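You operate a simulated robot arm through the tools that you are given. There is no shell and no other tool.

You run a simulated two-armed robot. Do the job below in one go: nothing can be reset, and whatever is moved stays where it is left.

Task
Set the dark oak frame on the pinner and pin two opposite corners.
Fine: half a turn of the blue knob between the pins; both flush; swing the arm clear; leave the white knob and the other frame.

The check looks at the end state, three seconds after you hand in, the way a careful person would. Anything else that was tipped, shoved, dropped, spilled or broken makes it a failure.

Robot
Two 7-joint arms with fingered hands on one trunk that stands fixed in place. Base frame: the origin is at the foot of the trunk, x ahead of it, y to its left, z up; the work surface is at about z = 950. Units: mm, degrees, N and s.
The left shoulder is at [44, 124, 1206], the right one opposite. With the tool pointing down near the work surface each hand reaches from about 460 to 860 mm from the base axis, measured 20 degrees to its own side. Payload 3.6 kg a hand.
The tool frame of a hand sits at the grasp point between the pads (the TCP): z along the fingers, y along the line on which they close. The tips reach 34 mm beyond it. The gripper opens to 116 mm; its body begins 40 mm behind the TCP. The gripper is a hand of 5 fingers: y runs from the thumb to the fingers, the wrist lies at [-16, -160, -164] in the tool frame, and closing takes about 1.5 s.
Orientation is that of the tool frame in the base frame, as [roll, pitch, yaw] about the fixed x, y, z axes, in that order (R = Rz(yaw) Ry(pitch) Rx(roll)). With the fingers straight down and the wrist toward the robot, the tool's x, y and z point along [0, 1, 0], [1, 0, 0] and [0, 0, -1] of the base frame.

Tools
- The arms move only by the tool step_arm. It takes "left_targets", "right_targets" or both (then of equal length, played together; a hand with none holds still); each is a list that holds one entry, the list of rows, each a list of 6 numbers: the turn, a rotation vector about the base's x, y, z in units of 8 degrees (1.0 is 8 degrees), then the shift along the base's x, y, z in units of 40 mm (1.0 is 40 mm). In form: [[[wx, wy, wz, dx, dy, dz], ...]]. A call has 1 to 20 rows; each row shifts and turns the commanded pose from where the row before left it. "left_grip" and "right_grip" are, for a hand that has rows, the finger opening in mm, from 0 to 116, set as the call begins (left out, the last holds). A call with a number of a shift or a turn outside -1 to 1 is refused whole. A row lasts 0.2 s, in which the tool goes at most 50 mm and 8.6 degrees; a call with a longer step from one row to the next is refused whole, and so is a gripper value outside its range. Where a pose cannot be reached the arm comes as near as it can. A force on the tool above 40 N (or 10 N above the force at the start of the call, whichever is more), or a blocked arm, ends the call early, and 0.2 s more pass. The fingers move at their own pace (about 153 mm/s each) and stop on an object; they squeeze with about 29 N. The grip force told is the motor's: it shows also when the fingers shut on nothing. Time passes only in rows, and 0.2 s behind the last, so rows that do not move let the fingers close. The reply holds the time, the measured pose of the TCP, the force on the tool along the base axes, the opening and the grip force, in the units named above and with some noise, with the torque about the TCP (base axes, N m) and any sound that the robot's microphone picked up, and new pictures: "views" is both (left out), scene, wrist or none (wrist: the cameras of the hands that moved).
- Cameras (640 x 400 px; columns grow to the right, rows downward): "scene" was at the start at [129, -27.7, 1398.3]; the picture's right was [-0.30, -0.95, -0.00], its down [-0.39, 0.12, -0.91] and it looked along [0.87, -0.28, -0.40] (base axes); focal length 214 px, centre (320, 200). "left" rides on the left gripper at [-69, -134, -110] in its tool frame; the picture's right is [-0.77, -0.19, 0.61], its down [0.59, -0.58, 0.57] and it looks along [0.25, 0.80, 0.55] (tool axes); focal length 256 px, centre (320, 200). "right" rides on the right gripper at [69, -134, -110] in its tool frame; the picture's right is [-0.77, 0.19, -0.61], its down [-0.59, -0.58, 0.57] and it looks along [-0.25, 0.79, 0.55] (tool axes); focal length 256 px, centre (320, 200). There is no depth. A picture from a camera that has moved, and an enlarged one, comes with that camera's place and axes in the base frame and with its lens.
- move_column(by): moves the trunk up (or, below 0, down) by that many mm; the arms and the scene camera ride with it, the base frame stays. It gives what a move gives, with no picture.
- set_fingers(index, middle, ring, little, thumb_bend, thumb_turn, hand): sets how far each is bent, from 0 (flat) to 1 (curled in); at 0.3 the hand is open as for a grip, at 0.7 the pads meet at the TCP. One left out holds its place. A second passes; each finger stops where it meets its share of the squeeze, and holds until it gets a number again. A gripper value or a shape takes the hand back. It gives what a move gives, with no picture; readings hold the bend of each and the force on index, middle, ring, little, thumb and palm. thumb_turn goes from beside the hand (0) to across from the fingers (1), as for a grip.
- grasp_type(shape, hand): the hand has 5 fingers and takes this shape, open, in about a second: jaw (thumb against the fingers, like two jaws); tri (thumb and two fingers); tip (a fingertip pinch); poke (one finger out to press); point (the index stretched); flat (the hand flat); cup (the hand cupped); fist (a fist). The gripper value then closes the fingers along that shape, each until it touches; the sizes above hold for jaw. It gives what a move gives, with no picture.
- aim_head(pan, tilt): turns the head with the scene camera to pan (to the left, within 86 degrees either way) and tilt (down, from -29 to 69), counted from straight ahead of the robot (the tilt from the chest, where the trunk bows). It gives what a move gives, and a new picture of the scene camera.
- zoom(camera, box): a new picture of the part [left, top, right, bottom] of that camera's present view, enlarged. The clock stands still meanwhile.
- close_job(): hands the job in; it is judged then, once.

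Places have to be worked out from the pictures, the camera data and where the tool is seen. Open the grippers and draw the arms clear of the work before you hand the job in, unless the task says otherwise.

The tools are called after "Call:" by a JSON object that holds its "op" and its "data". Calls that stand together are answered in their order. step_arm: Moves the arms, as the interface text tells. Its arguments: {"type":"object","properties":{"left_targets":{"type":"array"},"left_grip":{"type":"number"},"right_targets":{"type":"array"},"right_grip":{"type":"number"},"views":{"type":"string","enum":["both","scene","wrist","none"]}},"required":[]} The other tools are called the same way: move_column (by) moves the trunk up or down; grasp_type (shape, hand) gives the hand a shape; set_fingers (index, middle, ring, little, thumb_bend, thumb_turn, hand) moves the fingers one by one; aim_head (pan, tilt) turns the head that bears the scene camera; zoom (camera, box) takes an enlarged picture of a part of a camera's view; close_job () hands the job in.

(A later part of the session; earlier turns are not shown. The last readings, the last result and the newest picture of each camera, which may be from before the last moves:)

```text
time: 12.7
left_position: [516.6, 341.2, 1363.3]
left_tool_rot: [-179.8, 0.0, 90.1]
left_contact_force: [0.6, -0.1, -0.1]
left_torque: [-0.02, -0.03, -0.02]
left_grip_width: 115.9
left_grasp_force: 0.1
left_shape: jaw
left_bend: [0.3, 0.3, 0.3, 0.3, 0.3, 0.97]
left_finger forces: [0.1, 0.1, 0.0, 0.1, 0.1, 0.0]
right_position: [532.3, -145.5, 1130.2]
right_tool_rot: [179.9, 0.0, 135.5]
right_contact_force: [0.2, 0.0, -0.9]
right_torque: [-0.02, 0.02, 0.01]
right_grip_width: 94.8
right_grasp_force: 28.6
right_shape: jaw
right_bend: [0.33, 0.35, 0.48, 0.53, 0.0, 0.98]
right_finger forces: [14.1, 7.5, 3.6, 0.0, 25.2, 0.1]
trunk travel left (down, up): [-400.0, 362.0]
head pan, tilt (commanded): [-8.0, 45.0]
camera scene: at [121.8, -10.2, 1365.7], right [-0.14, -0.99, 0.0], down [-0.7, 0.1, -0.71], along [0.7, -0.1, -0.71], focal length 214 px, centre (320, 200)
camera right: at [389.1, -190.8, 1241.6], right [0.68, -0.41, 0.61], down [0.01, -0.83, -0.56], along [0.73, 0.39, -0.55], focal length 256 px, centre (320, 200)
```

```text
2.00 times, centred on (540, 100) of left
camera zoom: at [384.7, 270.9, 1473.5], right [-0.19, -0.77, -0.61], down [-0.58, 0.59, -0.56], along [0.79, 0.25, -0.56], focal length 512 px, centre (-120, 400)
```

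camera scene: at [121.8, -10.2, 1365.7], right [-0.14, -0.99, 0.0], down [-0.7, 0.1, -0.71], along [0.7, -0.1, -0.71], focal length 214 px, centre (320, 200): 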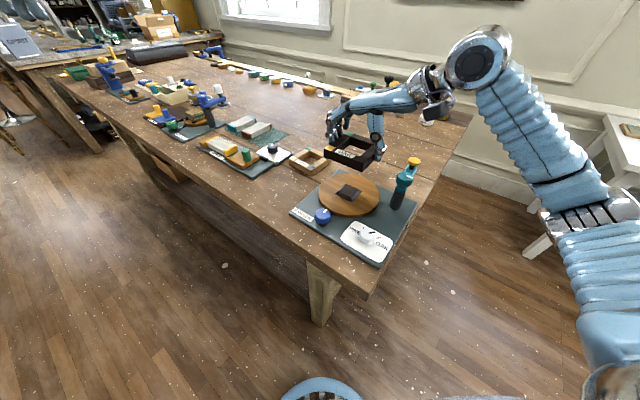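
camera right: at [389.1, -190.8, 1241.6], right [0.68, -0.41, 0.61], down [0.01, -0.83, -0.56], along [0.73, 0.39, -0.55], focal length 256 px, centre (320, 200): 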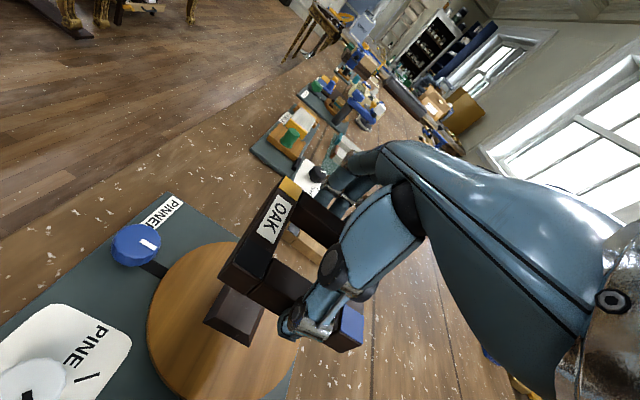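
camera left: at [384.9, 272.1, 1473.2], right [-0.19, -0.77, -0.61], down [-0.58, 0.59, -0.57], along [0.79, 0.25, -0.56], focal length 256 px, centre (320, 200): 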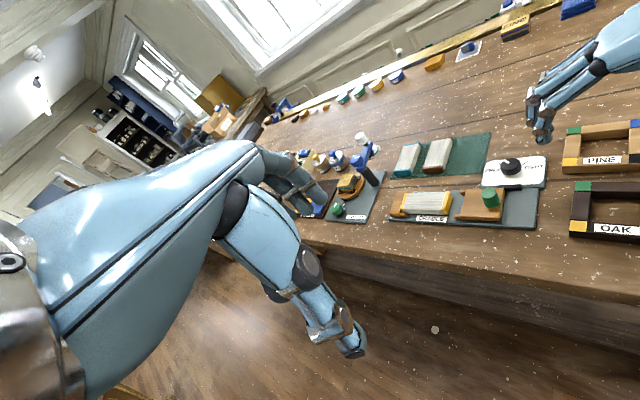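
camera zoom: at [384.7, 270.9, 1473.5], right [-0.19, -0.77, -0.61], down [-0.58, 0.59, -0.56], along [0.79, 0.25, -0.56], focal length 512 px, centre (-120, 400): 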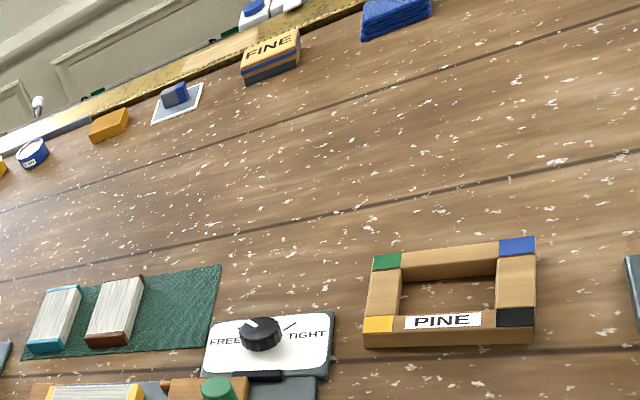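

The frame hangs over the turntable. I'll zoom tightly to check its corners line up with the block before lowering.

Call:
{"op": "zoom", "data": {"camera": "scene", "box": [325, 125, 395, 180]}}

Call:
{"op": "zoom", "data": {"camera": "right", "box": [180, 160, 380, 360]}}

```text
7.27 times, centred on (360, 152) of scene
camera zoom: at [121.8, -10.2, 1365.7], right [-0.14, -0.99, 0.0], down [-0.7, 0.1, -0.71], along [0.7, -0.1, -0.71], focal length 1560 px, centre (29, 546)
```

zoom: 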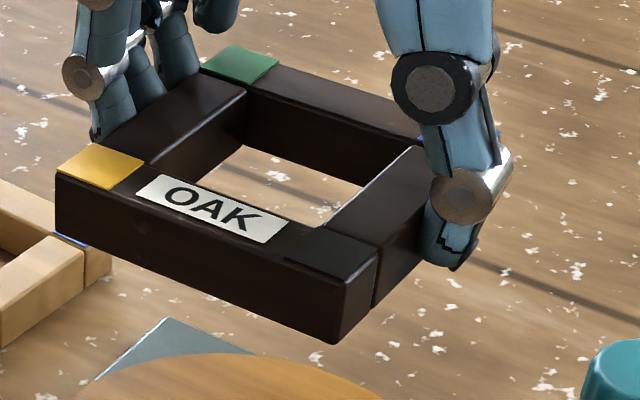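

```text
2.00 times, centred on (280, 260) of right
camera zoom: at [389.1, -190.8, 1241.6], right [0.68, -0.41, 0.61], down [0.01, -0.83, -0.56], along [0.73, 0.39, -0.55], focal length 512 px, centre (400, 80)
```

zoom: 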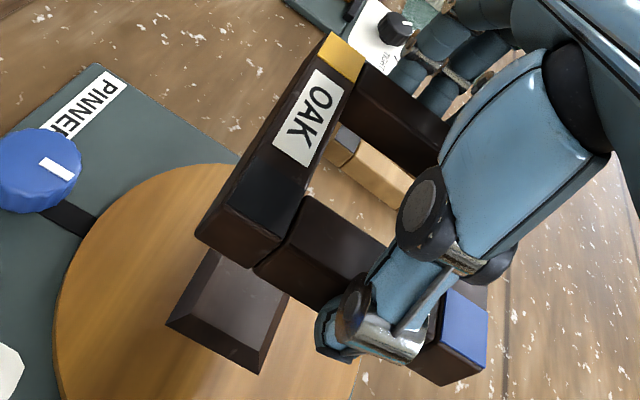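

The frame corners sit within about 2 mm and 1° of the block's axes. I'll nudge −1.5 mm in x and lower to leave the frame bottom about 20 mm above the disc.

Call:
{"op": "step_arm", "data": {"right_targets": [[[0, 0, 0, -0.02, 0, -0.6], [0, 0, 0, -0.01, 0, -0.7], [0, 0, 0, 0, 0, -0.6], [0, 0, 0, 0, 0, -0.5], [0, 0, 0, 0, 0, 0]]]}}

Call:
{"op": "zoom", "data": {"camera": "scene", "box": [280, 130, 440, 260]}}

Call:
{"op": "zoom", "data": {"camera": "right", "box": [140, 130, 400, 400]}}

```text
time: 13.8
left_position: [516.4, 340.8, 1363.7]
left_tool_rot: [-179.9, 0.0, 90.1]
left_contact_force: [-0.6, -0.1, -0.2]
left_torque: [0.0, 0.01, -0.02]
left_grip_width: 115.8
left_grasp_force: 0.0
left_shape: jaw
left_bend: [0.3, 0.3, 0.3, 0.3, 0.3, 0.97]
left_finger forces: [0.0, 0.0, 0.0, 0.1, 0.0, 0.0]
right_position: [531.5, -144.8, 1034.2]
right_tool_rot: [180.0, 0.0, 135.4]
right_contact_force: [0.0, -0.1, -0.7]
right_torque: [-0.02, 0.0, 0.03]
right_grip_width: 94.8
right_grasp_force: 29.4
right_shape: jaw
right_bend: [0.33, 0.35, 0.48, 0.53, 0.0, 0.98]
right_finger forces: [14.0, 7.4, 3.5, 0.0, 25.3, 0.0]
trunk travel left (down, up): [-400.0, 362.0]
head pan, tilt (commanded): [-8.0, 45.0]
camera scene: at [121.4, -10.7, 1365.8], right [-0.14, -0.99, 0.0], down [-0.7, 0.1, -0.71], along [0.7, -0.1, -0.71], focal length 214 px, centre (320, 200)
camera right: at [387.4, -191.7, 1145.0], right [0.68, -0.41, 0.61], down [0.01, -0.82, -0.57], along [0.73, 0.39, -0.55], focal length 256 px, centre (320, 200)
```

scene: 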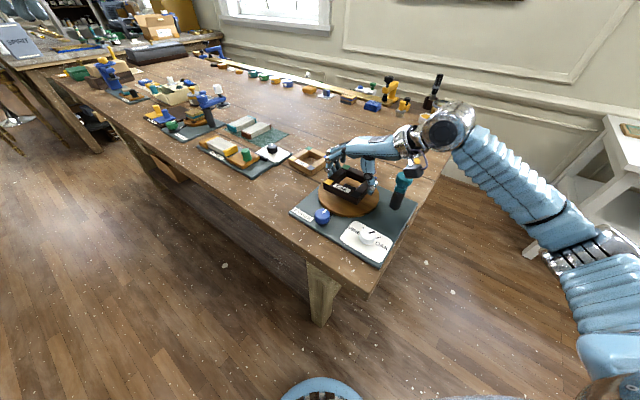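
right: 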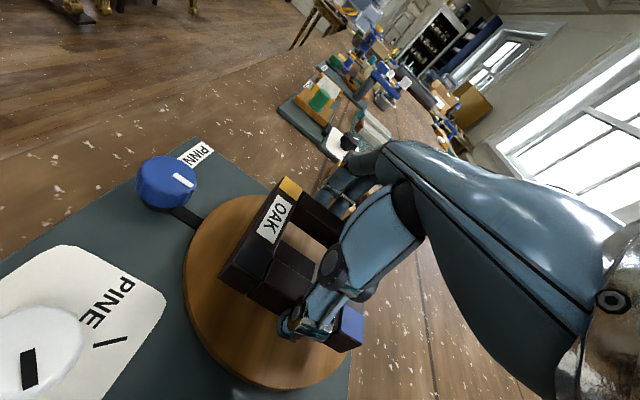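

```text
3.08 times, centred on (360, 195) of scene
camera zoom: at [121.4, -10.7, 1365.8], right [-0.14, -0.99, 0.0], down [-0.7, 0.1, -0.71], along [0.7, -0.1, -0.71], focal length 660 px, centre (197, 215)
```

zoom: 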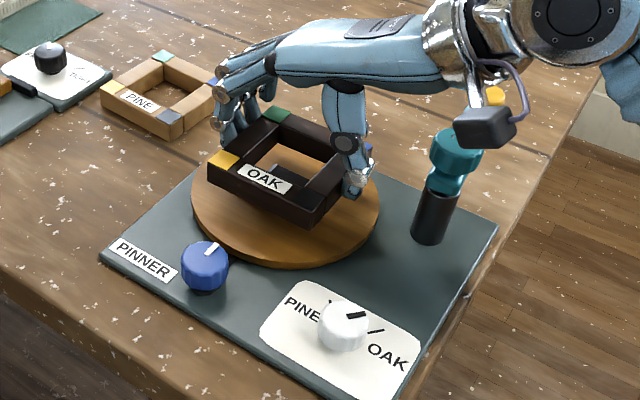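

```text
1.48 times, centred on (270, 265) of right
camera zoom: at [387.4, -191.7, 1145.0], right [0.68, -0.41, 0.61], down [0.01, -0.82, -0.57], along [0.73, 0.39, -0.55], focal length 379 px, centre (394, 104)
```

zoom: 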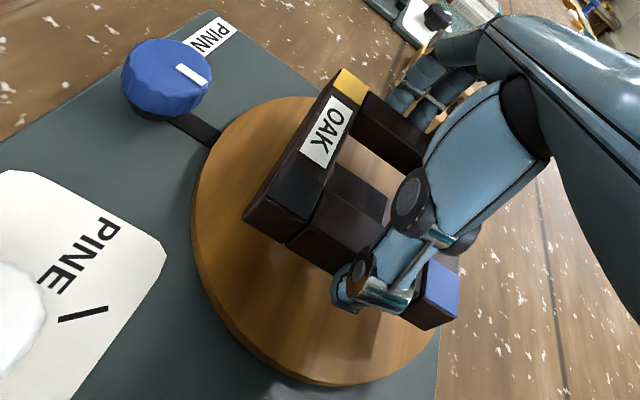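

The frame is about 20 mm above the disc, centred over the block, and the wrist is clear of the teal arm. I'll lower slowly the rest of the way and watch the force.

Call:
{"op": "step_arm", "data": {"right_targets": [[[0, 0, 0, 0, -0.03, -0.15], [0, 0, 0, 0, 0, -0.15], [0, 0, 0, 0, 0, -0.15], [0, 0, 0, 0, 0, 0]]]}}

Call:
{"op": "zoom", "data": {"camera": "scene", "box": [310, 150, 410, 230]}}

Call:
{"op": "zoom", "data": {"camera": "right", "box": [140, 130, 400, 400]}}

```text
time: 14.8
left_position: [515.2, 339.6, 1363.4]
left_tool_rot: [-179.8, 0.0, 90.2]
left_contact_force: [0.1, 0.2, 0.2]
left_torque: [0.0, -0.04, 0.0]
left_grip_width: 115.8
left_grasp_force: 0.0
left_shape: jaw
left_bend: [0.3, 0.3, 0.3, 0.3, 0.3, 0.97]
left_finger forces: [0.0, 0.0, 0.0, 0.1, 0.0, 0.0]
right_position: [530.5, -148.3, 1016.8]
right_tool_rot: [179.9, 0.0, 135.2]
right_contact_force: [0.2, 0.3, -1.3]
right_torque: [0.03, 0.03, 0.0]
right_grip_width: 94.4
right_grasp_force: 28.8
right_shape: jaw
right_bend: [0.33, 0.35, 0.48, 0.53, 0.0, 0.98]
right_finger forces: [14.1, 7.3, 3.6, 0.0, 25.1, 0.0]
trunk travel left (down, up): [-400.0, 362.0]
head pan, tilt (commanded): [-8.0, 45.0]
camera scene: at [121.5, -10.8, 1365.8], right [-0.14, -0.99, 0.0], down [-0.7, 0.1, -0.71], along [0.7, -0.1, -0.71], focal length 214 px, centre (320, 200)
camera right: at [387.1, -193.5, 1127.9], right [0.68, -0.41, 0.61], down [0.01, -0.82, -0.57], along [0.73, 0.39, -0.55], focal length 256 px, centre (320, 200)
```

scene: 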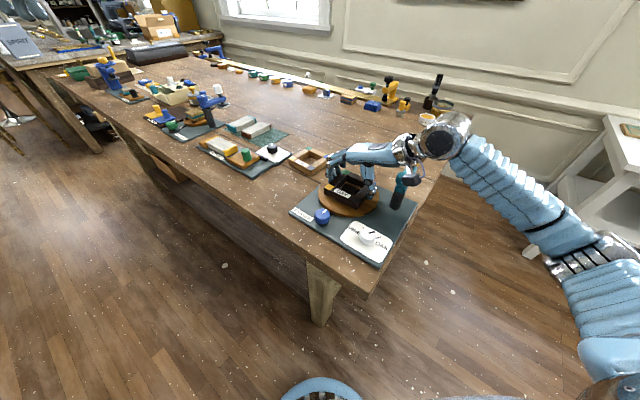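
right: 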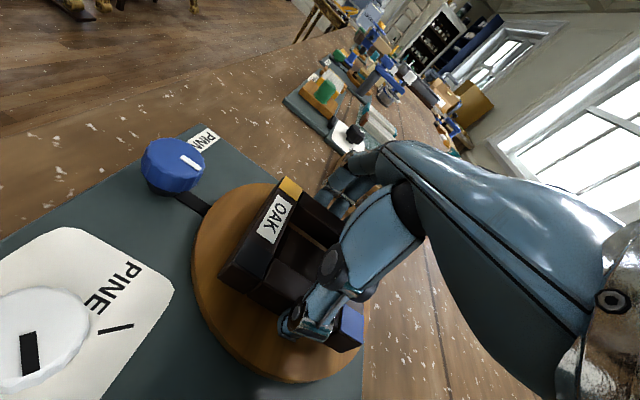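

```text
5.00 times, centred on (360, 190) of scene
camera zoom: at [121.5, -10.8, 1365.8], right [-0.14, -0.99, 0.0], down [-0.7, 0.1, -0.71], along [0.7, -0.1, -0.71], focal length 1072 px, centre (120, 250)
```

zoom: 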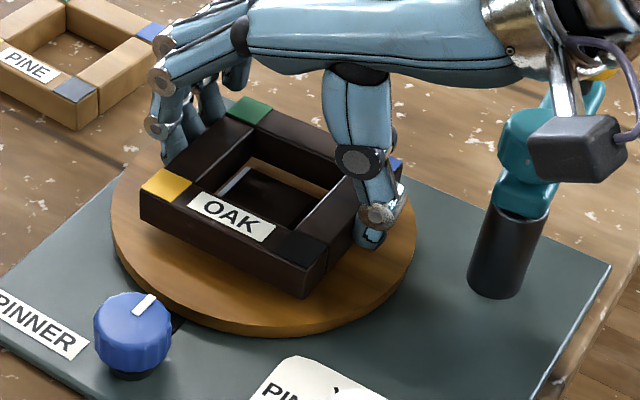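

```text
1.48 times, centred on (270, 265) of right
camera zoom: at [387.1, -193.5, 1127.9], right [0.68, -0.41, 0.61], down [0.01, -0.82, -0.57], along [0.73, 0.39, -0.55], focal length 379 px, centre (394, 104)
```

zoom: 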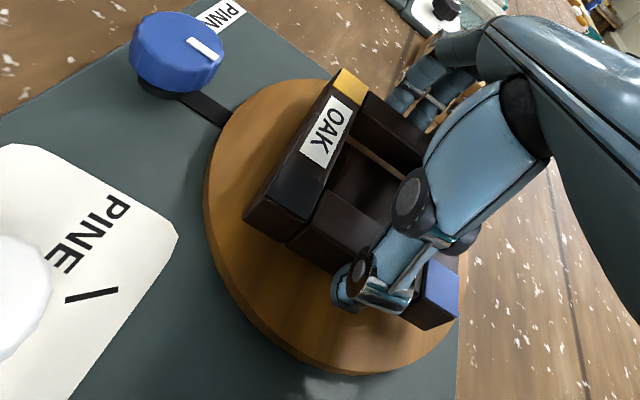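

The block is visible centred in the opening with no contact force yet. I'll lower in small steps until the frame meets the disc.

Call:
{"op": "step_arm", "data": {"right_targets": [[[0, 0, 0, 0, 0, -0.06], [0, 0, 0, 0, 0, -0.06], [0, 0, 0, 0, 0, 0]]], "views": "none"}}

```text
time: 15.7
left_position: [516.6, 340.2, 1363.1]
left_tool_rot: [-180.0, 0.0, 90.1]
left_contact_force: [0.5, -0.7, -1.1]
left_torque: [0.0, -0.01, -0.03]
left_grip_width: 115.8
left_grasp_force: 0.0
left_shape: jaw
left_bend: [0.3, 0.3, 0.3, 0.3, 0.3, 0.97]
left_finger forces: [0.1, 0.1, 0.0, 0.0, 0.0, 0.0]
right_position: [530.3, -147.4, 1012.6]
right_tool_rot: [180.0, 0.0, 135.4]
right_contact_force: [0.8, 0.6, 0.3]
right_torque: [0.03, -0.04, 0.03]
right_grip_width: 94.5
right_grasp_force: 29.0
right_shape: jaw
right_bend: [0.34, 0.35, 0.48, 0.53, 0.0, 0.98]
right_finger forces: [14.3, 7.4, 3.7, 0.0, 25.1, 0.0]
trunk travel left (down, up): [-400.0, 362.0]
head pan, tilt (commanded): [-8.0, 45.0]
```

The vertical force has shifted slightly, so contact may be starting. I'll lower 3 mm more and look.

Call:
{"op": "step_arm", "data": {"right_targets": [[[0, 0, 0, 0, 0, -0.04], [0, 0, 0, 0, 0, -0.04], [0, 0, 0, 0, 0, 0]]], "views": "none"}}

Call:
{"op": "zoom", "data": {"camera": "scene", "box": [325, 160, 395, 215]}}

```text
time: 16.4
left_position: [516.0, 340.5, 1363.9]
left_tool_rot: [-179.9, -0.1, 90.1]
left_contact_force: [-0.4, 1.0, 0.6]
left_torque: [0.0, -0.02, 0.01]
left_grip_width: 115.7
left_grasp_force: 0.0
left_shape: jaw
left_bend: [0.3, 0.3, 0.3, 0.3, 0.3, 0.97]
left_finger forces: [0.0, 0.0, 0.0, 0.0, 0.0, 0.0]
right_position: [531.0, -146.0, 1009.3]
right_tool_rot: [179.8, 0.0, 135.3]
right_contact_force: [1.5, 2.5, 3.8]
right_torque: [0.19, -0.21, 0.05]
right_grip_width: 94.8
right_grasp_force: 29.0
right_shape: jaw
right_bend: [0.33, 0.35, 0.48, 0.53, 0.0, 0.98]
right_finger forces: [14.8, 8.4, 4.7, 0.0, 25.0, 0.1]
trunk travel left (down, up): [-400.0, 362.0]
head pan, tilt (commanded): [-8.0, 45.0]
```

```text
7.27 times, centred on (360, 188) of scene
camera zoom: at [121.4, -10.4, 1365.8], right [-0.14, -0.99, 0.0], down [-0.7, 0.1, -0.71], along [0.7, -0.1, -0.71], focal length 1560 px, centre (29, 291)
```

zoom: 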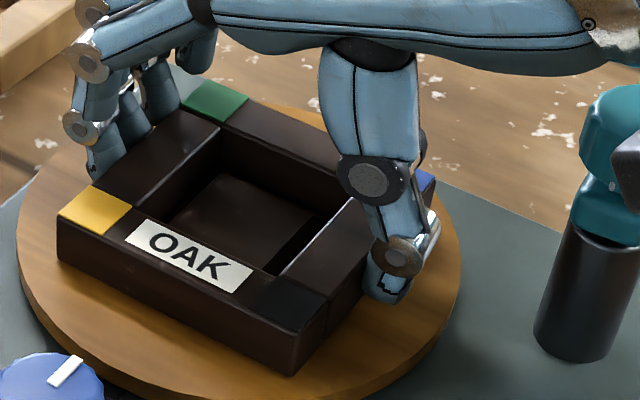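

There's about 4 N of contact, so the frame is down on the disc around the block. I'll open the hand and see how it settled.

Call:
{"op": "step_arm", "data": {"right_targets": [[[0, 0, 0, 0, 0, 0], [0, 0, 0, 0, 0, 0], [0, 0, 0, 0, 0, 0], [0, 0, 0, 0, 0, 0]]], "right_grip": 116}}

Call:
{"op": "zoom", "data": {"camera": "scene", "box": [325, 160, 395, 215]}}

Call:
{"op": "zoom", "data": {"camera": "right", "box": [180, 130, 400, 370]}}

```text
time: 17.4
left_position: [516.4, 341.4, 1363.7]
left_tool_rot: [-179.8, 0.0, 90.1]
left_contact_force: [-0.2, -0.2, 0.6]
left_torque: [-0.03, 0.03, 0.0]
left_grip_width: 116.0
left_grasp_force: 0.1
left_shape: jaw
left_bend: [0.3, 0.3, 0.3, 0.3, 0.3, 0.97]
left_finger forces: [0.0, 0.0, 0.0, 0.0, 0.1, 0.0]
right_position: [531.5, -147.4, 1008.5]
right_tool_rot: [-180.0, 0.0, 135.3]
right_contact_force: [-0.2, 1.0, -0.3]
right_torque: [0.0, 0.04, -0.01]
right_grip_width: 116.0
right_grasp_force: 0.0
right_shape: jaw
right_bend: [0.3, 0.3, 0.3, 0.3, 0.3, 0.97]
right_finger forces: [0.0, 0.0, 0.1, 0.1, 0.0, 0.0]
trunk travel left (down, up): [-400.0, 362.0]
head pan, tilt (commanded): [-8.0, 45.0]
camera scene: at [121.3, -10.8, 1365.8], right [-0.14, -0.99, 0.0], down [-0.7, 0.1, -0.71], along [0.7, -0.1, -0.71], focal length 214 px, centre (320, 200)
camera right: at [387.2, -193.4, 1119.9], right [0.68, -0.41, 0.61], down [0.01, -0.82, -0.57], along [0.73, 0.39, -0.55], focal length 256 px, centre (320, 200)
```

scene: 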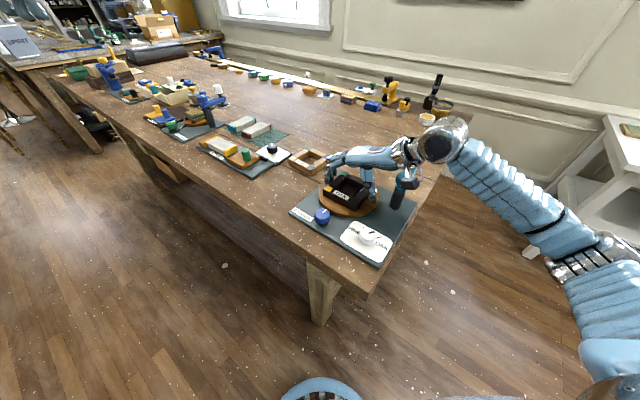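
right: 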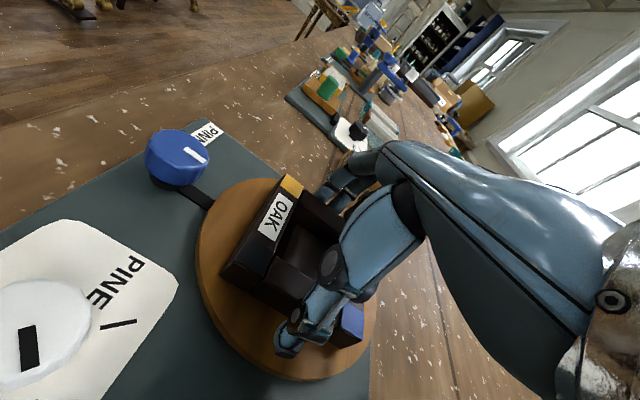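

```text
7.27 times, centred on (360, 188) of scene
camera zoom: at [121.3, -10.8, 1365.8], right [-0.14, -0.99, 0.0], down [-0.7, 0.1, -0.71], along [0.7, -0.1, -0.71], focal length 1560 px, centre (29, 291)
```

zoom: 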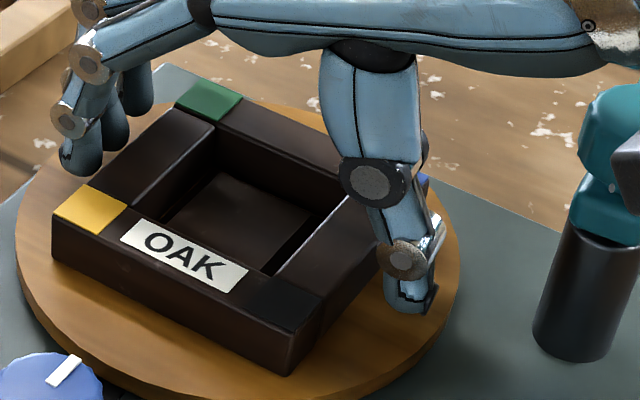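

```text
1.67 times, centred on (290, 250) of right
camera zoom: at [387.2, -193.4, 1119.9], right [0.68, -0.41, 0.61], down [0.01, -0.82, -0.57], along [0.73, 0.39, -0.55], focal length 427 px, centre (370, 117)
```

zoom: 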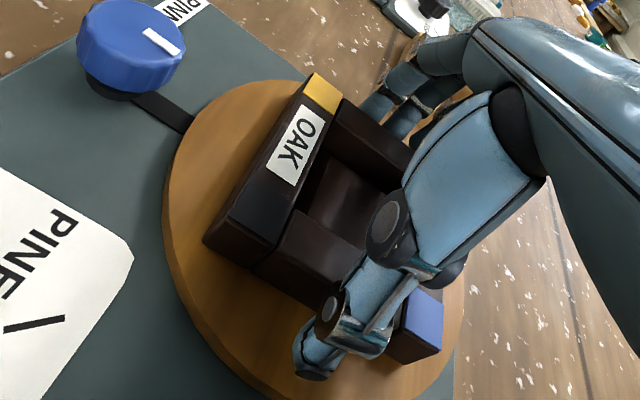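

The frame is released and rests around the block. I'll raise the hand straight up and inspect the seating.

Call:
{"op": "step_arm", "data": {"right_targets": [[[0, 0, 0, 0, 0, 0.3], [0, 0, 0, 0, 0, 0.6], [0, 0, 0, 0, 0, 0.8], [0, 0, 0, 0, 0, 0.9], [0, 0, 0, 0, 0, 0.9], [0, 0, 0, 0, 0, 0.9], [0, 0, 0, 0, 0, 0]]]}}

Call:
{"op": "zoom", "data": {"camera": "scene", "box": [310, 155, 400, 220]}}

Call:
{"op": "zoom", "data": {"camera": "right", "box": [120, 200, 380, 400]}}

```text
time: 19.1
left_position: [517.4, 340.3, 1362.5]
left_tool_rot: [-179.9, 0.0, 90.0]
left_contact_force: [-0.2, 0.1, 1.0]
left_torque: [0.03, 0.0, -0.02]
left_grip_width: 116.2
left_grasp_force: 0.1
left_shape: jaw
left_bend: [0.3, 0.3, 0.3, 0.3, 0.3, 0.97]
left_finger forces: [0.0, 0.0, 0.0, 0.1, 0.0, 0.0]
right_position: [533.0, -144.1, 1187.6]
right_tool_rot: [-180.0, 0.0, 135.4]
right_contact_force: [-0.1, 0.3, 0.9]
right_torque: [0.0, 0.01, -0.03]
right_grip_width: 116.0
right_grasp_force: 0.1
right_shape: jaw
right_bend: [0.3, 0.3, 0.3, 0.3, 0.3, 0.97]
right_finger forces: [0.1, 0.0, 0.0, 0.0, 0.0, 0.0]
trunk travel left (down, up): [-400.0, 362.0]
head pan, tilt (commanded): [-8.0, 45.0]
camera scene: at [121.5, -11.0, 1365.8], right [-0.14, -0.99, 0.0], down [-0.7, 0.1, -0.71], along [0.7, -0.1, -0.71], focal length 214 px, centre (320, 200)
camera right: at [389.1, -191.3, 1298.3], right [0.68, -0.41, 0.61], down [0.01, -0.82, -0.57], along [0.73, 0.39, -0.55], focal length 256 px, centre (320, 200)
```

scene: 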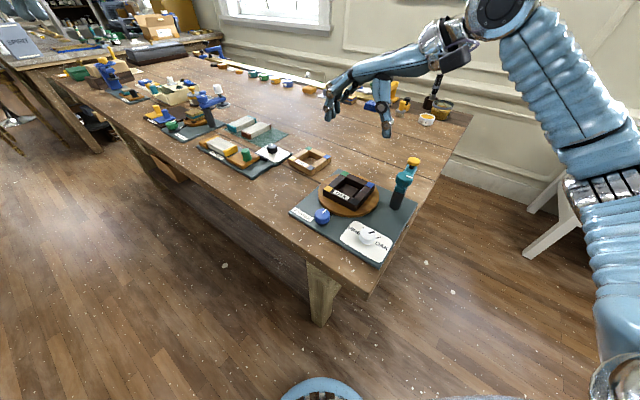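
right: 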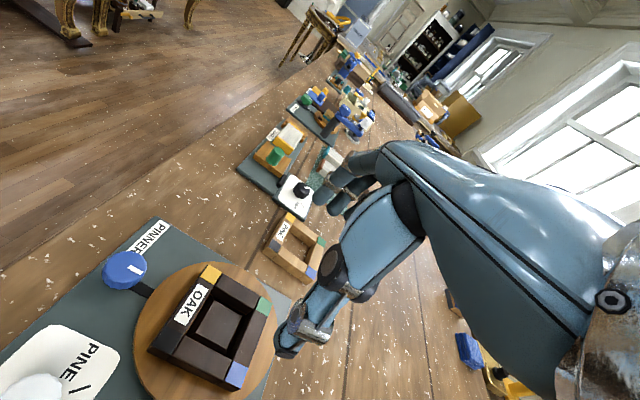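

```text
6.15 times, centred on (355, 188) of scene
camera zoom: at [121.5, -11.0, 1365.8], right [-0.14, -0.99, 0.0], down [-0.7, 0.1, -0.71], along [0.7, -0.1, -0.71], focal length 1320 px, centre (105, 277)
```

zoom: 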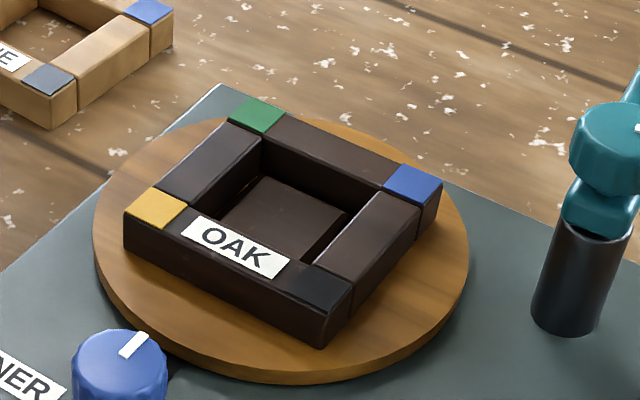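

```text
2.00 times, centred on (250, 300) of right
camera zoom: at [389.1, -191.3, 1298.3], right [0.68, -0.41, 0.61], down [0.01, -0.82, -0.57], along [0.73, 0.39, -0.55], focal length 512 px, centre (460, 0)
```

zoom: 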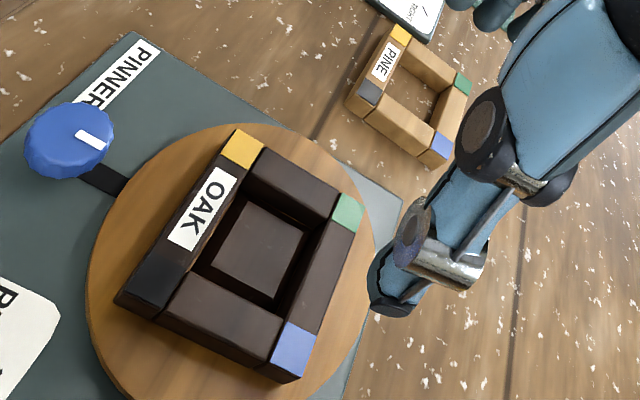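

The frame is seated flat around the block, with the blue corner facing the swing-arm side. Now I'll study the teal arm closely.

Call:
{"op": "zoom", "data": {"camera": "scene", "box": [375, 145, 435, 215]}}

Call:
{"op": "zoom", "data": {"camera": "scene", "box": [340, 215, 400, 260]}}

```text
5.71 times, centred on (405, 180) of scene
camera zoom: at [121.5, -11.0, 1365.8], right [-0.14, -0.99, 0.0], down [-0.7, 0.1, -0.71], along [0.7, -0.1, -0.71], focal length 1226 px, centre (-166, 314)
```

zoom: 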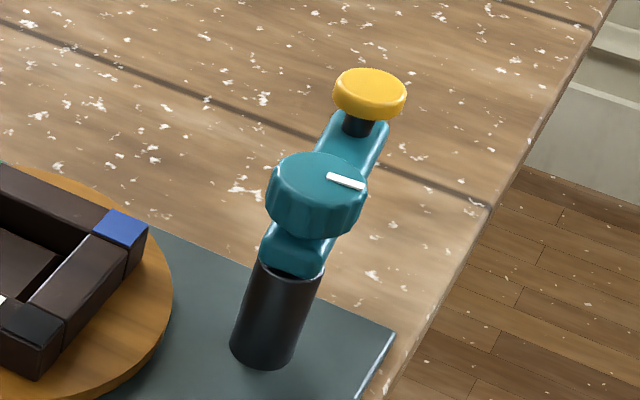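

```text
8.89 times, centred on (370, 238) of scene
camera zoom: at [121.5, -11.0, 1365.8], right [-0.14, -0.99, 0.0], down [-0.7, 0.1, -0.71], along [0.7, -0.1, -0.71], focal length 1906 px, centre (-124, -133)
```

zoom: 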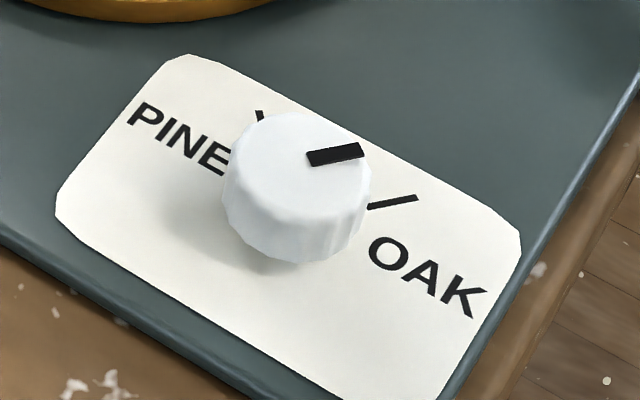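

The white knob already points at OAK, so it stays untouched. The teal knob (about 40 mm wide, top z≈1057) sits on the arm's pivot near (478,-259), and the arm points away at about −40°. I'll try a three-finger shape so the ring and little fingers stay clear of the yellow cap.

Call:
{"op": "grasp_type", "data": {"hand": "right", "shape": "tri"}}

Call:
{"op": "zoom", "data": {"camera": "scene", "box": [300, 40, 480, 160]}}

Call:
{"op": "zoom", "data": {"camera": "right", "box": [200, 100, 520, 400]}}

```text
time: 19.9
left_position: [517.4, 340.7, 1363.3]
left_tool_rot: [-180.0, 0.0, 90.1]
left_contact_force: [0.1, 0.3, -0.3]
left_torque: [-0.03, -0.01, -0.02]
left_grip_width: 116.2
left_grasp_force: 0.1
left_shape: jaw
left_bend: [0.3, 0.3, 0.3, 0.3, 0.3, 0.97]
left_finger forces: [0.0, 0.0, 0.0, 0.0, 0.1, 0.1]
right_position: [532.6, -145.4, 1187.6]
right_tool_rot: [-179.9, 0.0, 135.3]
right_contact_force: [0.7, 0.4, 0.3]
right_torque: [-0.02, 0.01, 0.01]
right_grip_width: 115.8
right_grasp_force: 0.0
right_shape: tri
right_bend: [0.3, 0.3, 0.98, 0.98, 0.3, 0.97]
right_finger forces: [0.0, 0.0, 0.0, 0.1, 0.0, 0.1]
trunk travel left (down, up): [-400.0, 362.0]
head pan, tilt (commanded): [-8.0, 45.0]
```

```text
3.33 times, centred on (390, 100) of scene
camera zoom: at [121.4, -10.8, 1365.8], right [-0.14, -0.99, 0.0], down [-0.7, 0.1, -0.71], along [0.7, -0.1, -0.71], focal length 715 px, centre (87, 533)
```

zoom: 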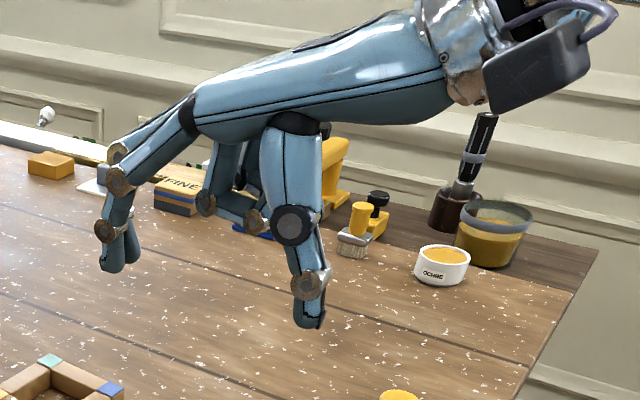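

```text
1.33 times, centred on (360, 250) of right
camera zoom: at [389.0, -191.0, 1298.0], right [0.68, -0.41, 0.61], down [0.01, -0.82, -0.57], along [0.73, 0.39, -0.55], focal length 341 px, centre (267, 133)
```

zoom: 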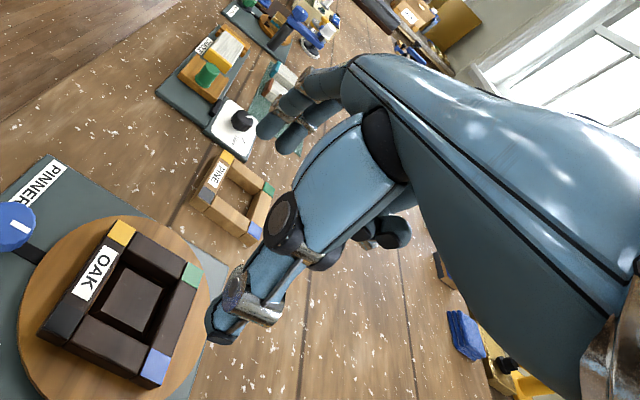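

In the tri shape the ring and little fingers curl up above the TCP level, so they'll pass over the cap. I'll move above the teal knob at about (477,-258), turning the hand to ~15° so the cap lies outside the fingers.

Call:
{"op": "step_arm", "data": {"right_targets": [[[0, 0, -0.63, -0.23, -0.47, -0.05], [0, 0, -0.63, -0.23, -0.47, -0.05], [0, 0, -0.63, -0.23, -0.47, -0.1], [0, 0, -0.63, -0.23, -0.47, -0.1], [0, 0, -0.63, -0.23, -0.47, -0.1], [0, 0, -0.6, -0.23, -0.47, -0.1], [0, 0, 0, 0, 0, 0]]], "right_grip": 80}}

Call:
{"op": "zoom", "data": {"camera": "scene", "box": [340, 90, 500, 220]}}

Call:
{"op": "zoom", "data": {"camera": "right", "box": [160, 100, 480, 400]}}

```text
time: 21.6
left_position: [516.1, 340.7, 1363.6]
left_tool_rot: [-179.9, 0.1, 90.1]
left_contact_force: [0.4, -0.9, -0.6]
left_torque: [-0.02, 0.03, -0.02]
left_grip_width: 115.9
left_grasp_force: 0.1
left_shape: jaw
left_bend: [0.3, 0.3, 0.3, 0.3, 0.3, 0.97]
left_finger forces: [0.0, 0.0, 0.0, 0.0, 0.0, 0.1]
right_position: [475.2, -260.1, 1165.6]
right_tool_rot: [-180.0, 0.0, 105.3]
right_contact_force: [0.4, 0.6, -0.5]
right_torque: [0.01, -0.02, 0.02]
right_grip_width: 80.4
right_grasp_force: 0.1
right_shape: tri
right_bend: [0.38, 0.38, 0.98, 0.98, 0.55, 0.99]
right_finger forces: [0.0, 0.0, 0.0, 0.0, 0.0, 0.1]
trunk travel left (down, up): [-400.0, 362.0]
head pan, tilt (commanded): [-8.0, 45.0]
camera scene: at [121.6, -10.6, 1365.8], right [-0.14, -0.99, 0.0], down [-0.7, 0.1, -0.71], along [0.7, -0.1, -0.71], focal length 214 px, centre (320, 200)
camera right: at [328.0, -228.2, 1276.3], right [0.38, -0.69, 0.61], down [-0.4, -0.72, -0.57], along [0.83, -0.03, -0.55], focal length 256 px, centre (320, 200)
```

scene: 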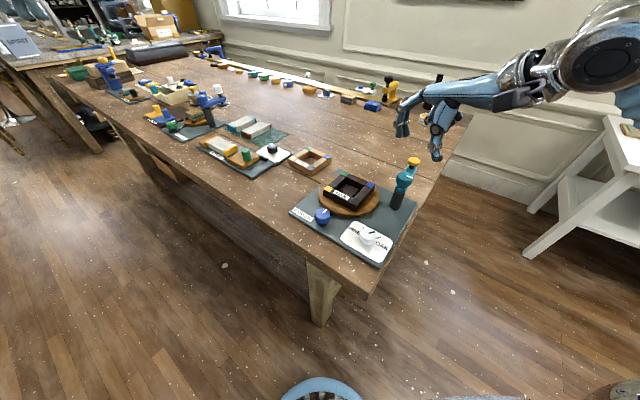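
right: 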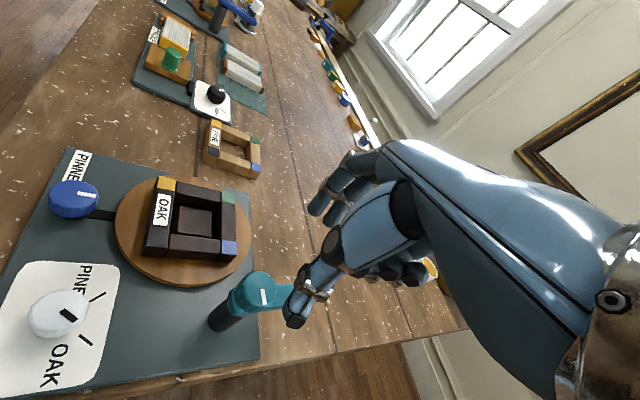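

```text
3.08 times, centred on (420, 155) of scene
camera zoom: at [121.6, -10.6, 1365.8], right [-0.14, -0.99, 0.0], down [-0.7, 0.1, -0.71], along [0.7, -0.1, -0.71], focal length 660 px, centre (12, 338)
```

zoom: 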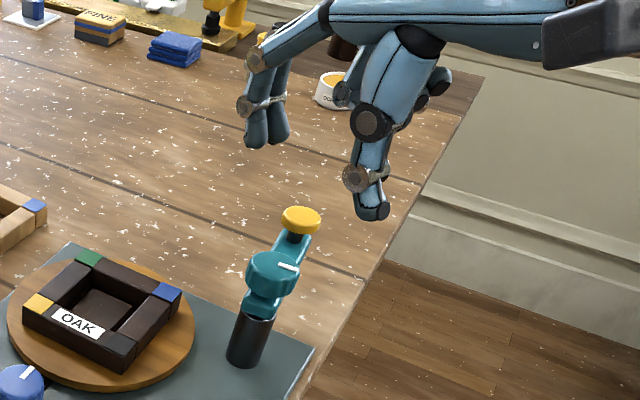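

```text
1.33 times, centred on (320, 250) of right
camera zoom: at [328.0, -228.2, 1276.3], right [0.38, -0.69, 0.61], down [-0.4, -0.72, -0.57], along [0.83, -0.03, -0.55], focal length 341 px, centre (320, 133)
```

zoom: 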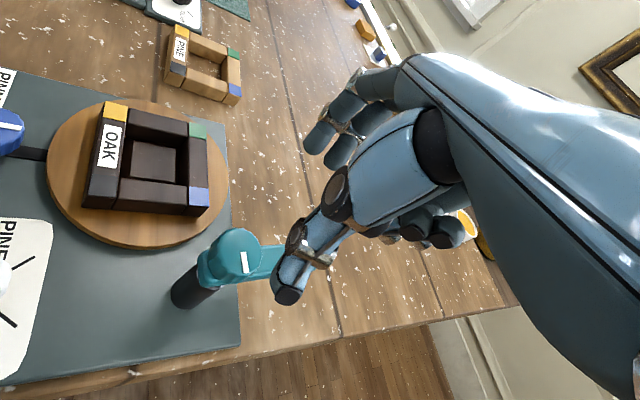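

The three fingertips straddle the knob axis symmetrically. I'll shift +3 mm in y and lower to z≈1072, so the tips reach just below the knob's top rim but stay above the arm bar.

Call:
{"op": "step_arm", "data": {"right_targets": [[[0, 0, 0, 0, 0.07, -0.7], [0, 0, 0, 0, 0, -0.7], [0, 0, 0, 0, 0, -0.5], [0, 0, 0, 0, 0, -0.44], [0, 0, 0, 0, 0, 0]]]}}

Call:
{"op": "zoom", "data": {"camera": "scene", "box": [370, 120, 450, 220]}}

Call:
{"op": "zoom", "data": {"camera": "right", "box": [200, 180, 440, 400]}}

```text
time: 22.8
left_position: [515.7, 339.7, 1362.9]
left_tool_rot: [-179.9, 0.0, 90.0]
left_contact_force: [0.4, -0.4, 0.3]
left_torque: [0.01, -0.02, 0.01]
left_grip_width: 115.9
left_grasp_force: 0.0
left_shape: jaw
left_bend: [0.3, 0.3, 0.3, 0.3, 0.3, 0.97]
left_finger forces: [0.1, 0.0, 0.0, 0.0, 0.0, 0.1]
right_position: [475.3, -259.1, 1071.7]
right_tool_rot: [180.0, 0.0, 105.5]
right_contact_force: [0.2, 0.1, 0.5]
right_torque: [0.01, -0.03, -0.01]
right_grip_width: 80.4
right_grasp_force: 0.1
right_shape: tri
right_bend: [0.38, 0.38, 0.98, 0.98, 0.55, 0.99]
right_finger forces: [0.1, 0.0, 0.1, 0.0, 0.0, 0.1]
trunk travel left (down, up): [-400.0, 362.0]
head pan, tilt (commanded): [-8.0, 45.0]
camera scene: at [121.3, -10.8, 1365.8], right [-0.14, -0.99, 0.0], down [-0.7, 0.1, -0.71], along [0.7, -0.1, -0.71], focal length 214 px, centre (320, 200)
camera right: at [327.7, -227.1, 1182.1], right [0.38, -0.69, 0.61], down [-0.4, -0.72, -0.57], along [0.83, -0.03, -0.55], focal length 256 px, centre (320, 200)
```

scene: 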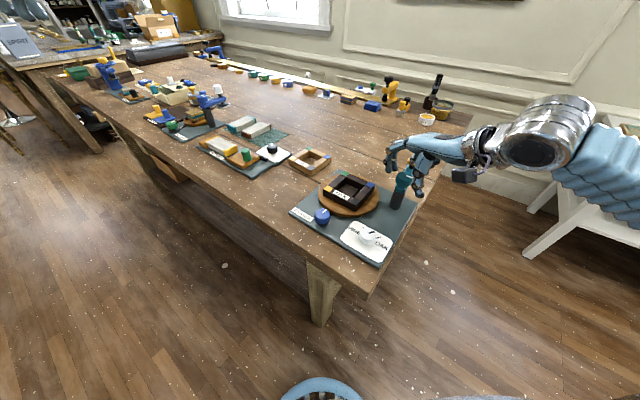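
right: 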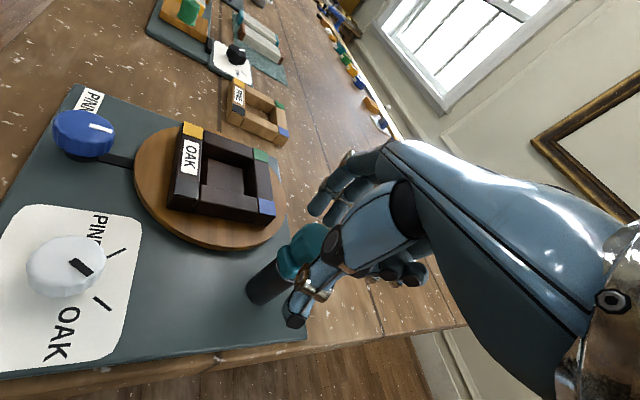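

```text
4.00 times, centred on (410, 170) of scene
camera zoom: at [121.3, -10.8, 1365.8], right [-0.14, -0.99, 0.0], down [-0.7, 0.1, -0.71], along [0.7, -0.1, -0.71], focal length 858 px, centre (-40, 320)
```

zoom: 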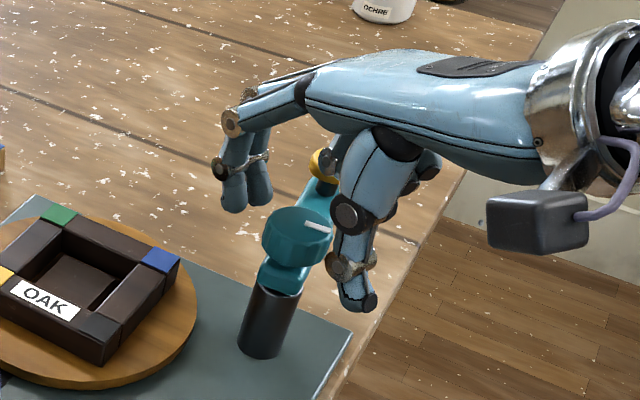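

```text
1.82 times, centred on (320, 290) of right
camera zoom: at [327.7, -227.1, 1182.1], right [0.38, -0.69, 0.61], down [-0.4, -0.72, -0.57], along [0.83, -0.03, -0.55], focal length 465 px, centre (320, 36)
```

zoom: 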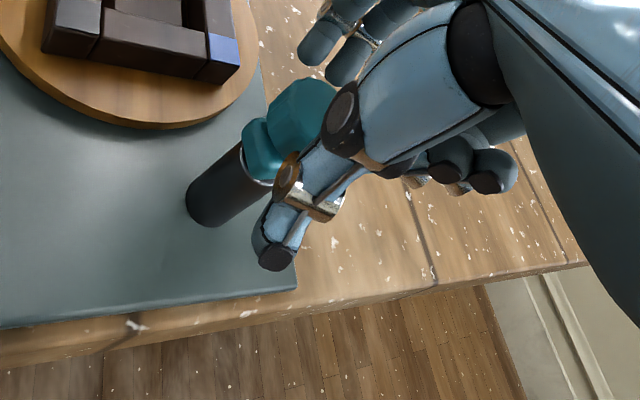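

The hand is centred over the teal knob with thumb and two fingertips on either side. I'll close onto it.

Call:
{"op": "step_arm", "data": {"right_targets": [[[0, 0, 0, 0, 0, 0], [0, 0, 0, 0, 0, 0], [0, 0, 0, 0, 0, 0], [0, 0, 0, 0, 0, 0], [0, 0, 0, 0, 0, 0]]], "right_grip": 20}}

Call:
{"op": "zoom", "data": {"camera": "scene", "box": [370, 120, 450, 220]}}

Call:
{"op": "zoom", "data": {"camera": "right", "box": [200, 180, 440, 400]}}

```text
time: 23.9
left_position: [515.6, 339.9, 1364.5]
left_tool_rot: [180.0, 0.0, 90.1]
left_contact_force: [0.1, -0.3, -0.2]
left_torque: [0.02, 0.02, 0.01]
left_grip_width: 115.9
left_grasp_force: 0.0
left_shape: jaw
left_bend: [0.3, 0.3, 0.3, 0.3, 0.3, 0.97]
left_finger forces: [0.0, 0.0, 0.1, 0.0, 0.0, 0.0]
right_position: [472.7, -259.3, 1071.8]
right_tool_rot: [-180.0, 0.0, 105.3]
right_contact_force: [-10.4, -1.3, -3.7]
right_torque: [0.1, -0.21, -0.01]
right_grip_width: 28.1
right_grasp_force: 29.1
right_shape: tri
right_bend: [0.56, 0.55, 1.0, 1.0, 0.7, 1.0]
right_finger forces: [14.2, 12.8, 0.0, 0.0, 36.3, 0.0]
trunk travel left (down, up): [-400.0, 362.0]
head pan, tilt (commanded): [-8.0, 45.0]
camera scene: at [119.8, -11.4, 1365.9], right [-0.14, -0.99, 0.0], down [-0.7, 0.1, -0.71], along [0.7, -0.1, -0.71], focal length 214 px, centre (320, 200)
camera right: at [326.2, -227.9, 1182.3], right [0.38, -0.69, 0.61], down [-0.4, -0.72, -0.56], along [0.83, -0.03, -0.55], focal length 256 px, centre (320, 200)
```

scene: 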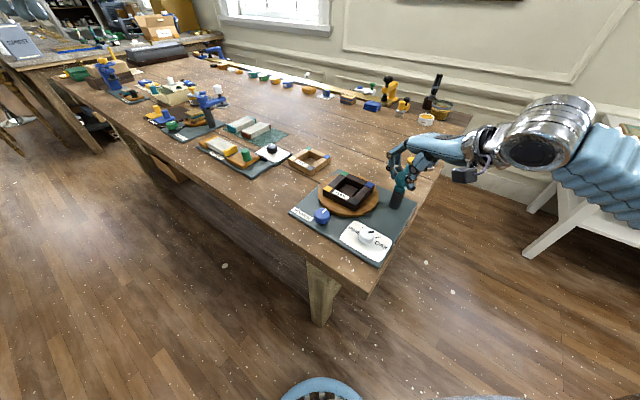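
right: 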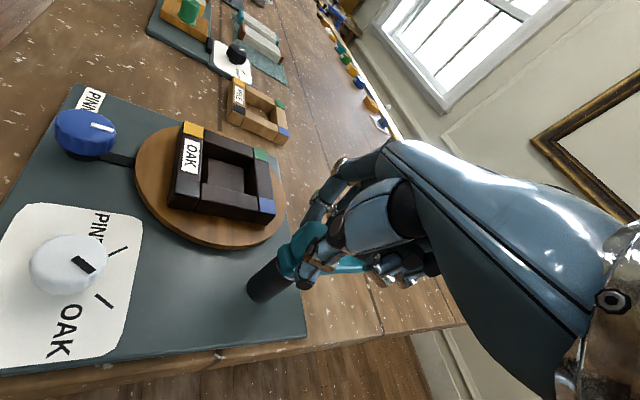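

```text
4.00 times, centred on (410, 170) of scene
camera zoom: at [119.8, -11.4, 1365.9], right [-0.14, -0.99, 0.0], down [-0.7, 0.1, -0.71], along [0.7, -0.1, -0.71], focal length 858 px, centre (-40, 320)
```

zoom: 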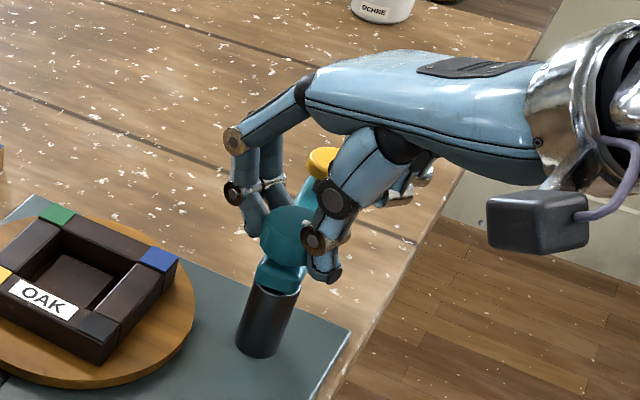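

```text
1.82 times, centred on (320, 290) of right
camera zoom: at [326.2, -227.9, 1182.3], right [0.38, -0.69, 0.61], down [-0.4, -0.72, -0.56], along [0.83, -0.03, -0.55], focal length 465 px, centre (320, 36)
```

zoom: 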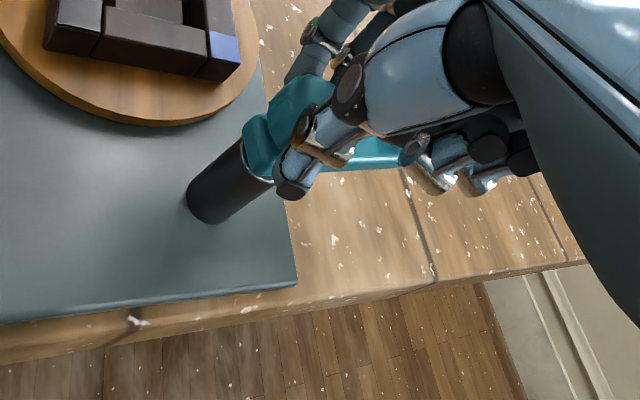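

The knob is gripped, with a mild −10 N sideways load that says the axis sits a bit nearer the robot. I'll ease the hand 2.5 mm back and make a small trial turn of about 13° counter-clockwise.

Call:
{"op": "step_arm", "data": {"right_targets": [[[0, 0, 0, -0.06, 0, 0], [0, 0, 0.4, 0, 0, 0], [0, 0, 0.6, 0, 0, 0], [0, 0, 0.6, 0, 0, 0], [0, 0, 0, 0, 0, 0]]]}}

Call:
{"op": "zoom", "data": {"camera": "scene", "box": [370, 120, 450, 220]}}

```text
time: 25.1
left_position: [516.4, 336.8, 1364.5]
left_tool_rot: [-180.0, -0.1, 90.2]
left_contact_force: [0.2, 0.0, 0.0]
left_torque: [-0.01, 0.05, 0.0]
left_grip_width: 115.8
left_grasp_force: 0.2
left_shape: jaw
left_bend: [0.3, 0.3, 0.3, 0.3, 0.3, 0.97]
left_finger forces: [0.1, 0.1, 0.0, 0.0, 0.0, 0.0]
right_position: [473.6, -259.7, 1072.0]
right_tool_rot: [179.9, 0.0, 118.1]
right_contact_force: [0.8, -9.7, -4.8]
right_torque: [0.02, -0.45, -0.07]
right_grip_width: 27.9
right_grasp_force: 28.9
right_shape: tri
right_bend: [0.55, 0.55, 1.0, 1.0, 0.7, 1.0]
right_finger forces: [14.1, 17.4, 0.0, 0.0, 32.4, 0.0]
trunk travel left (down, up): [-400.0, 362.0]
head pan, tilt (commanded): [-8.0, 45.0]
camera scene: at [121.8, -12.9, 1365.8], right [-0.14, -0.99, 0.0], down [-0.7, 0.1, -0.71], along [0.7, -0.1, -0.71], focal length 214 px, centre (320, 200)
camera right: at [322.6, -261.5, 1181.9], right [0.53, -0.59, 0.61], down [-0.23, -0.79, -0.57], along [0.82, 0.16, -0.55], focal length 256 px, centre (320, 200)
```

scene: 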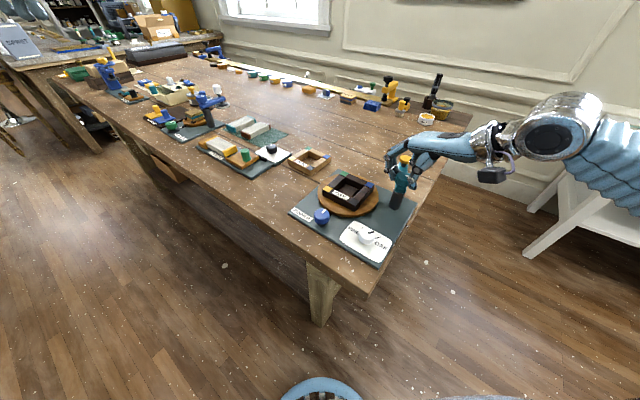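
right: 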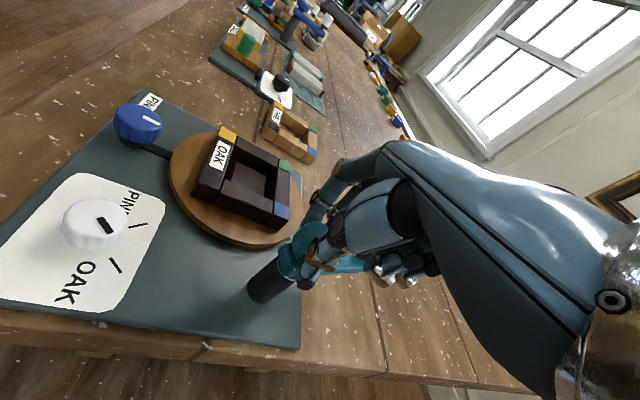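

```text
4.00 times, centred on (410, 170) of scene
camera zoom: at [121.8, -12.9, 1365.8], right [-0.14, -0.99, 0.0], down [-0.7, 0.1, -0.71], along [0.7, -0.1, -0.71], focal length 858 px, centre (-40, 320)
```

zoom: 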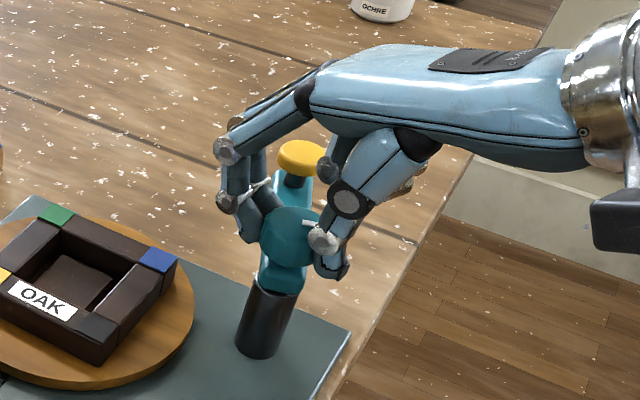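

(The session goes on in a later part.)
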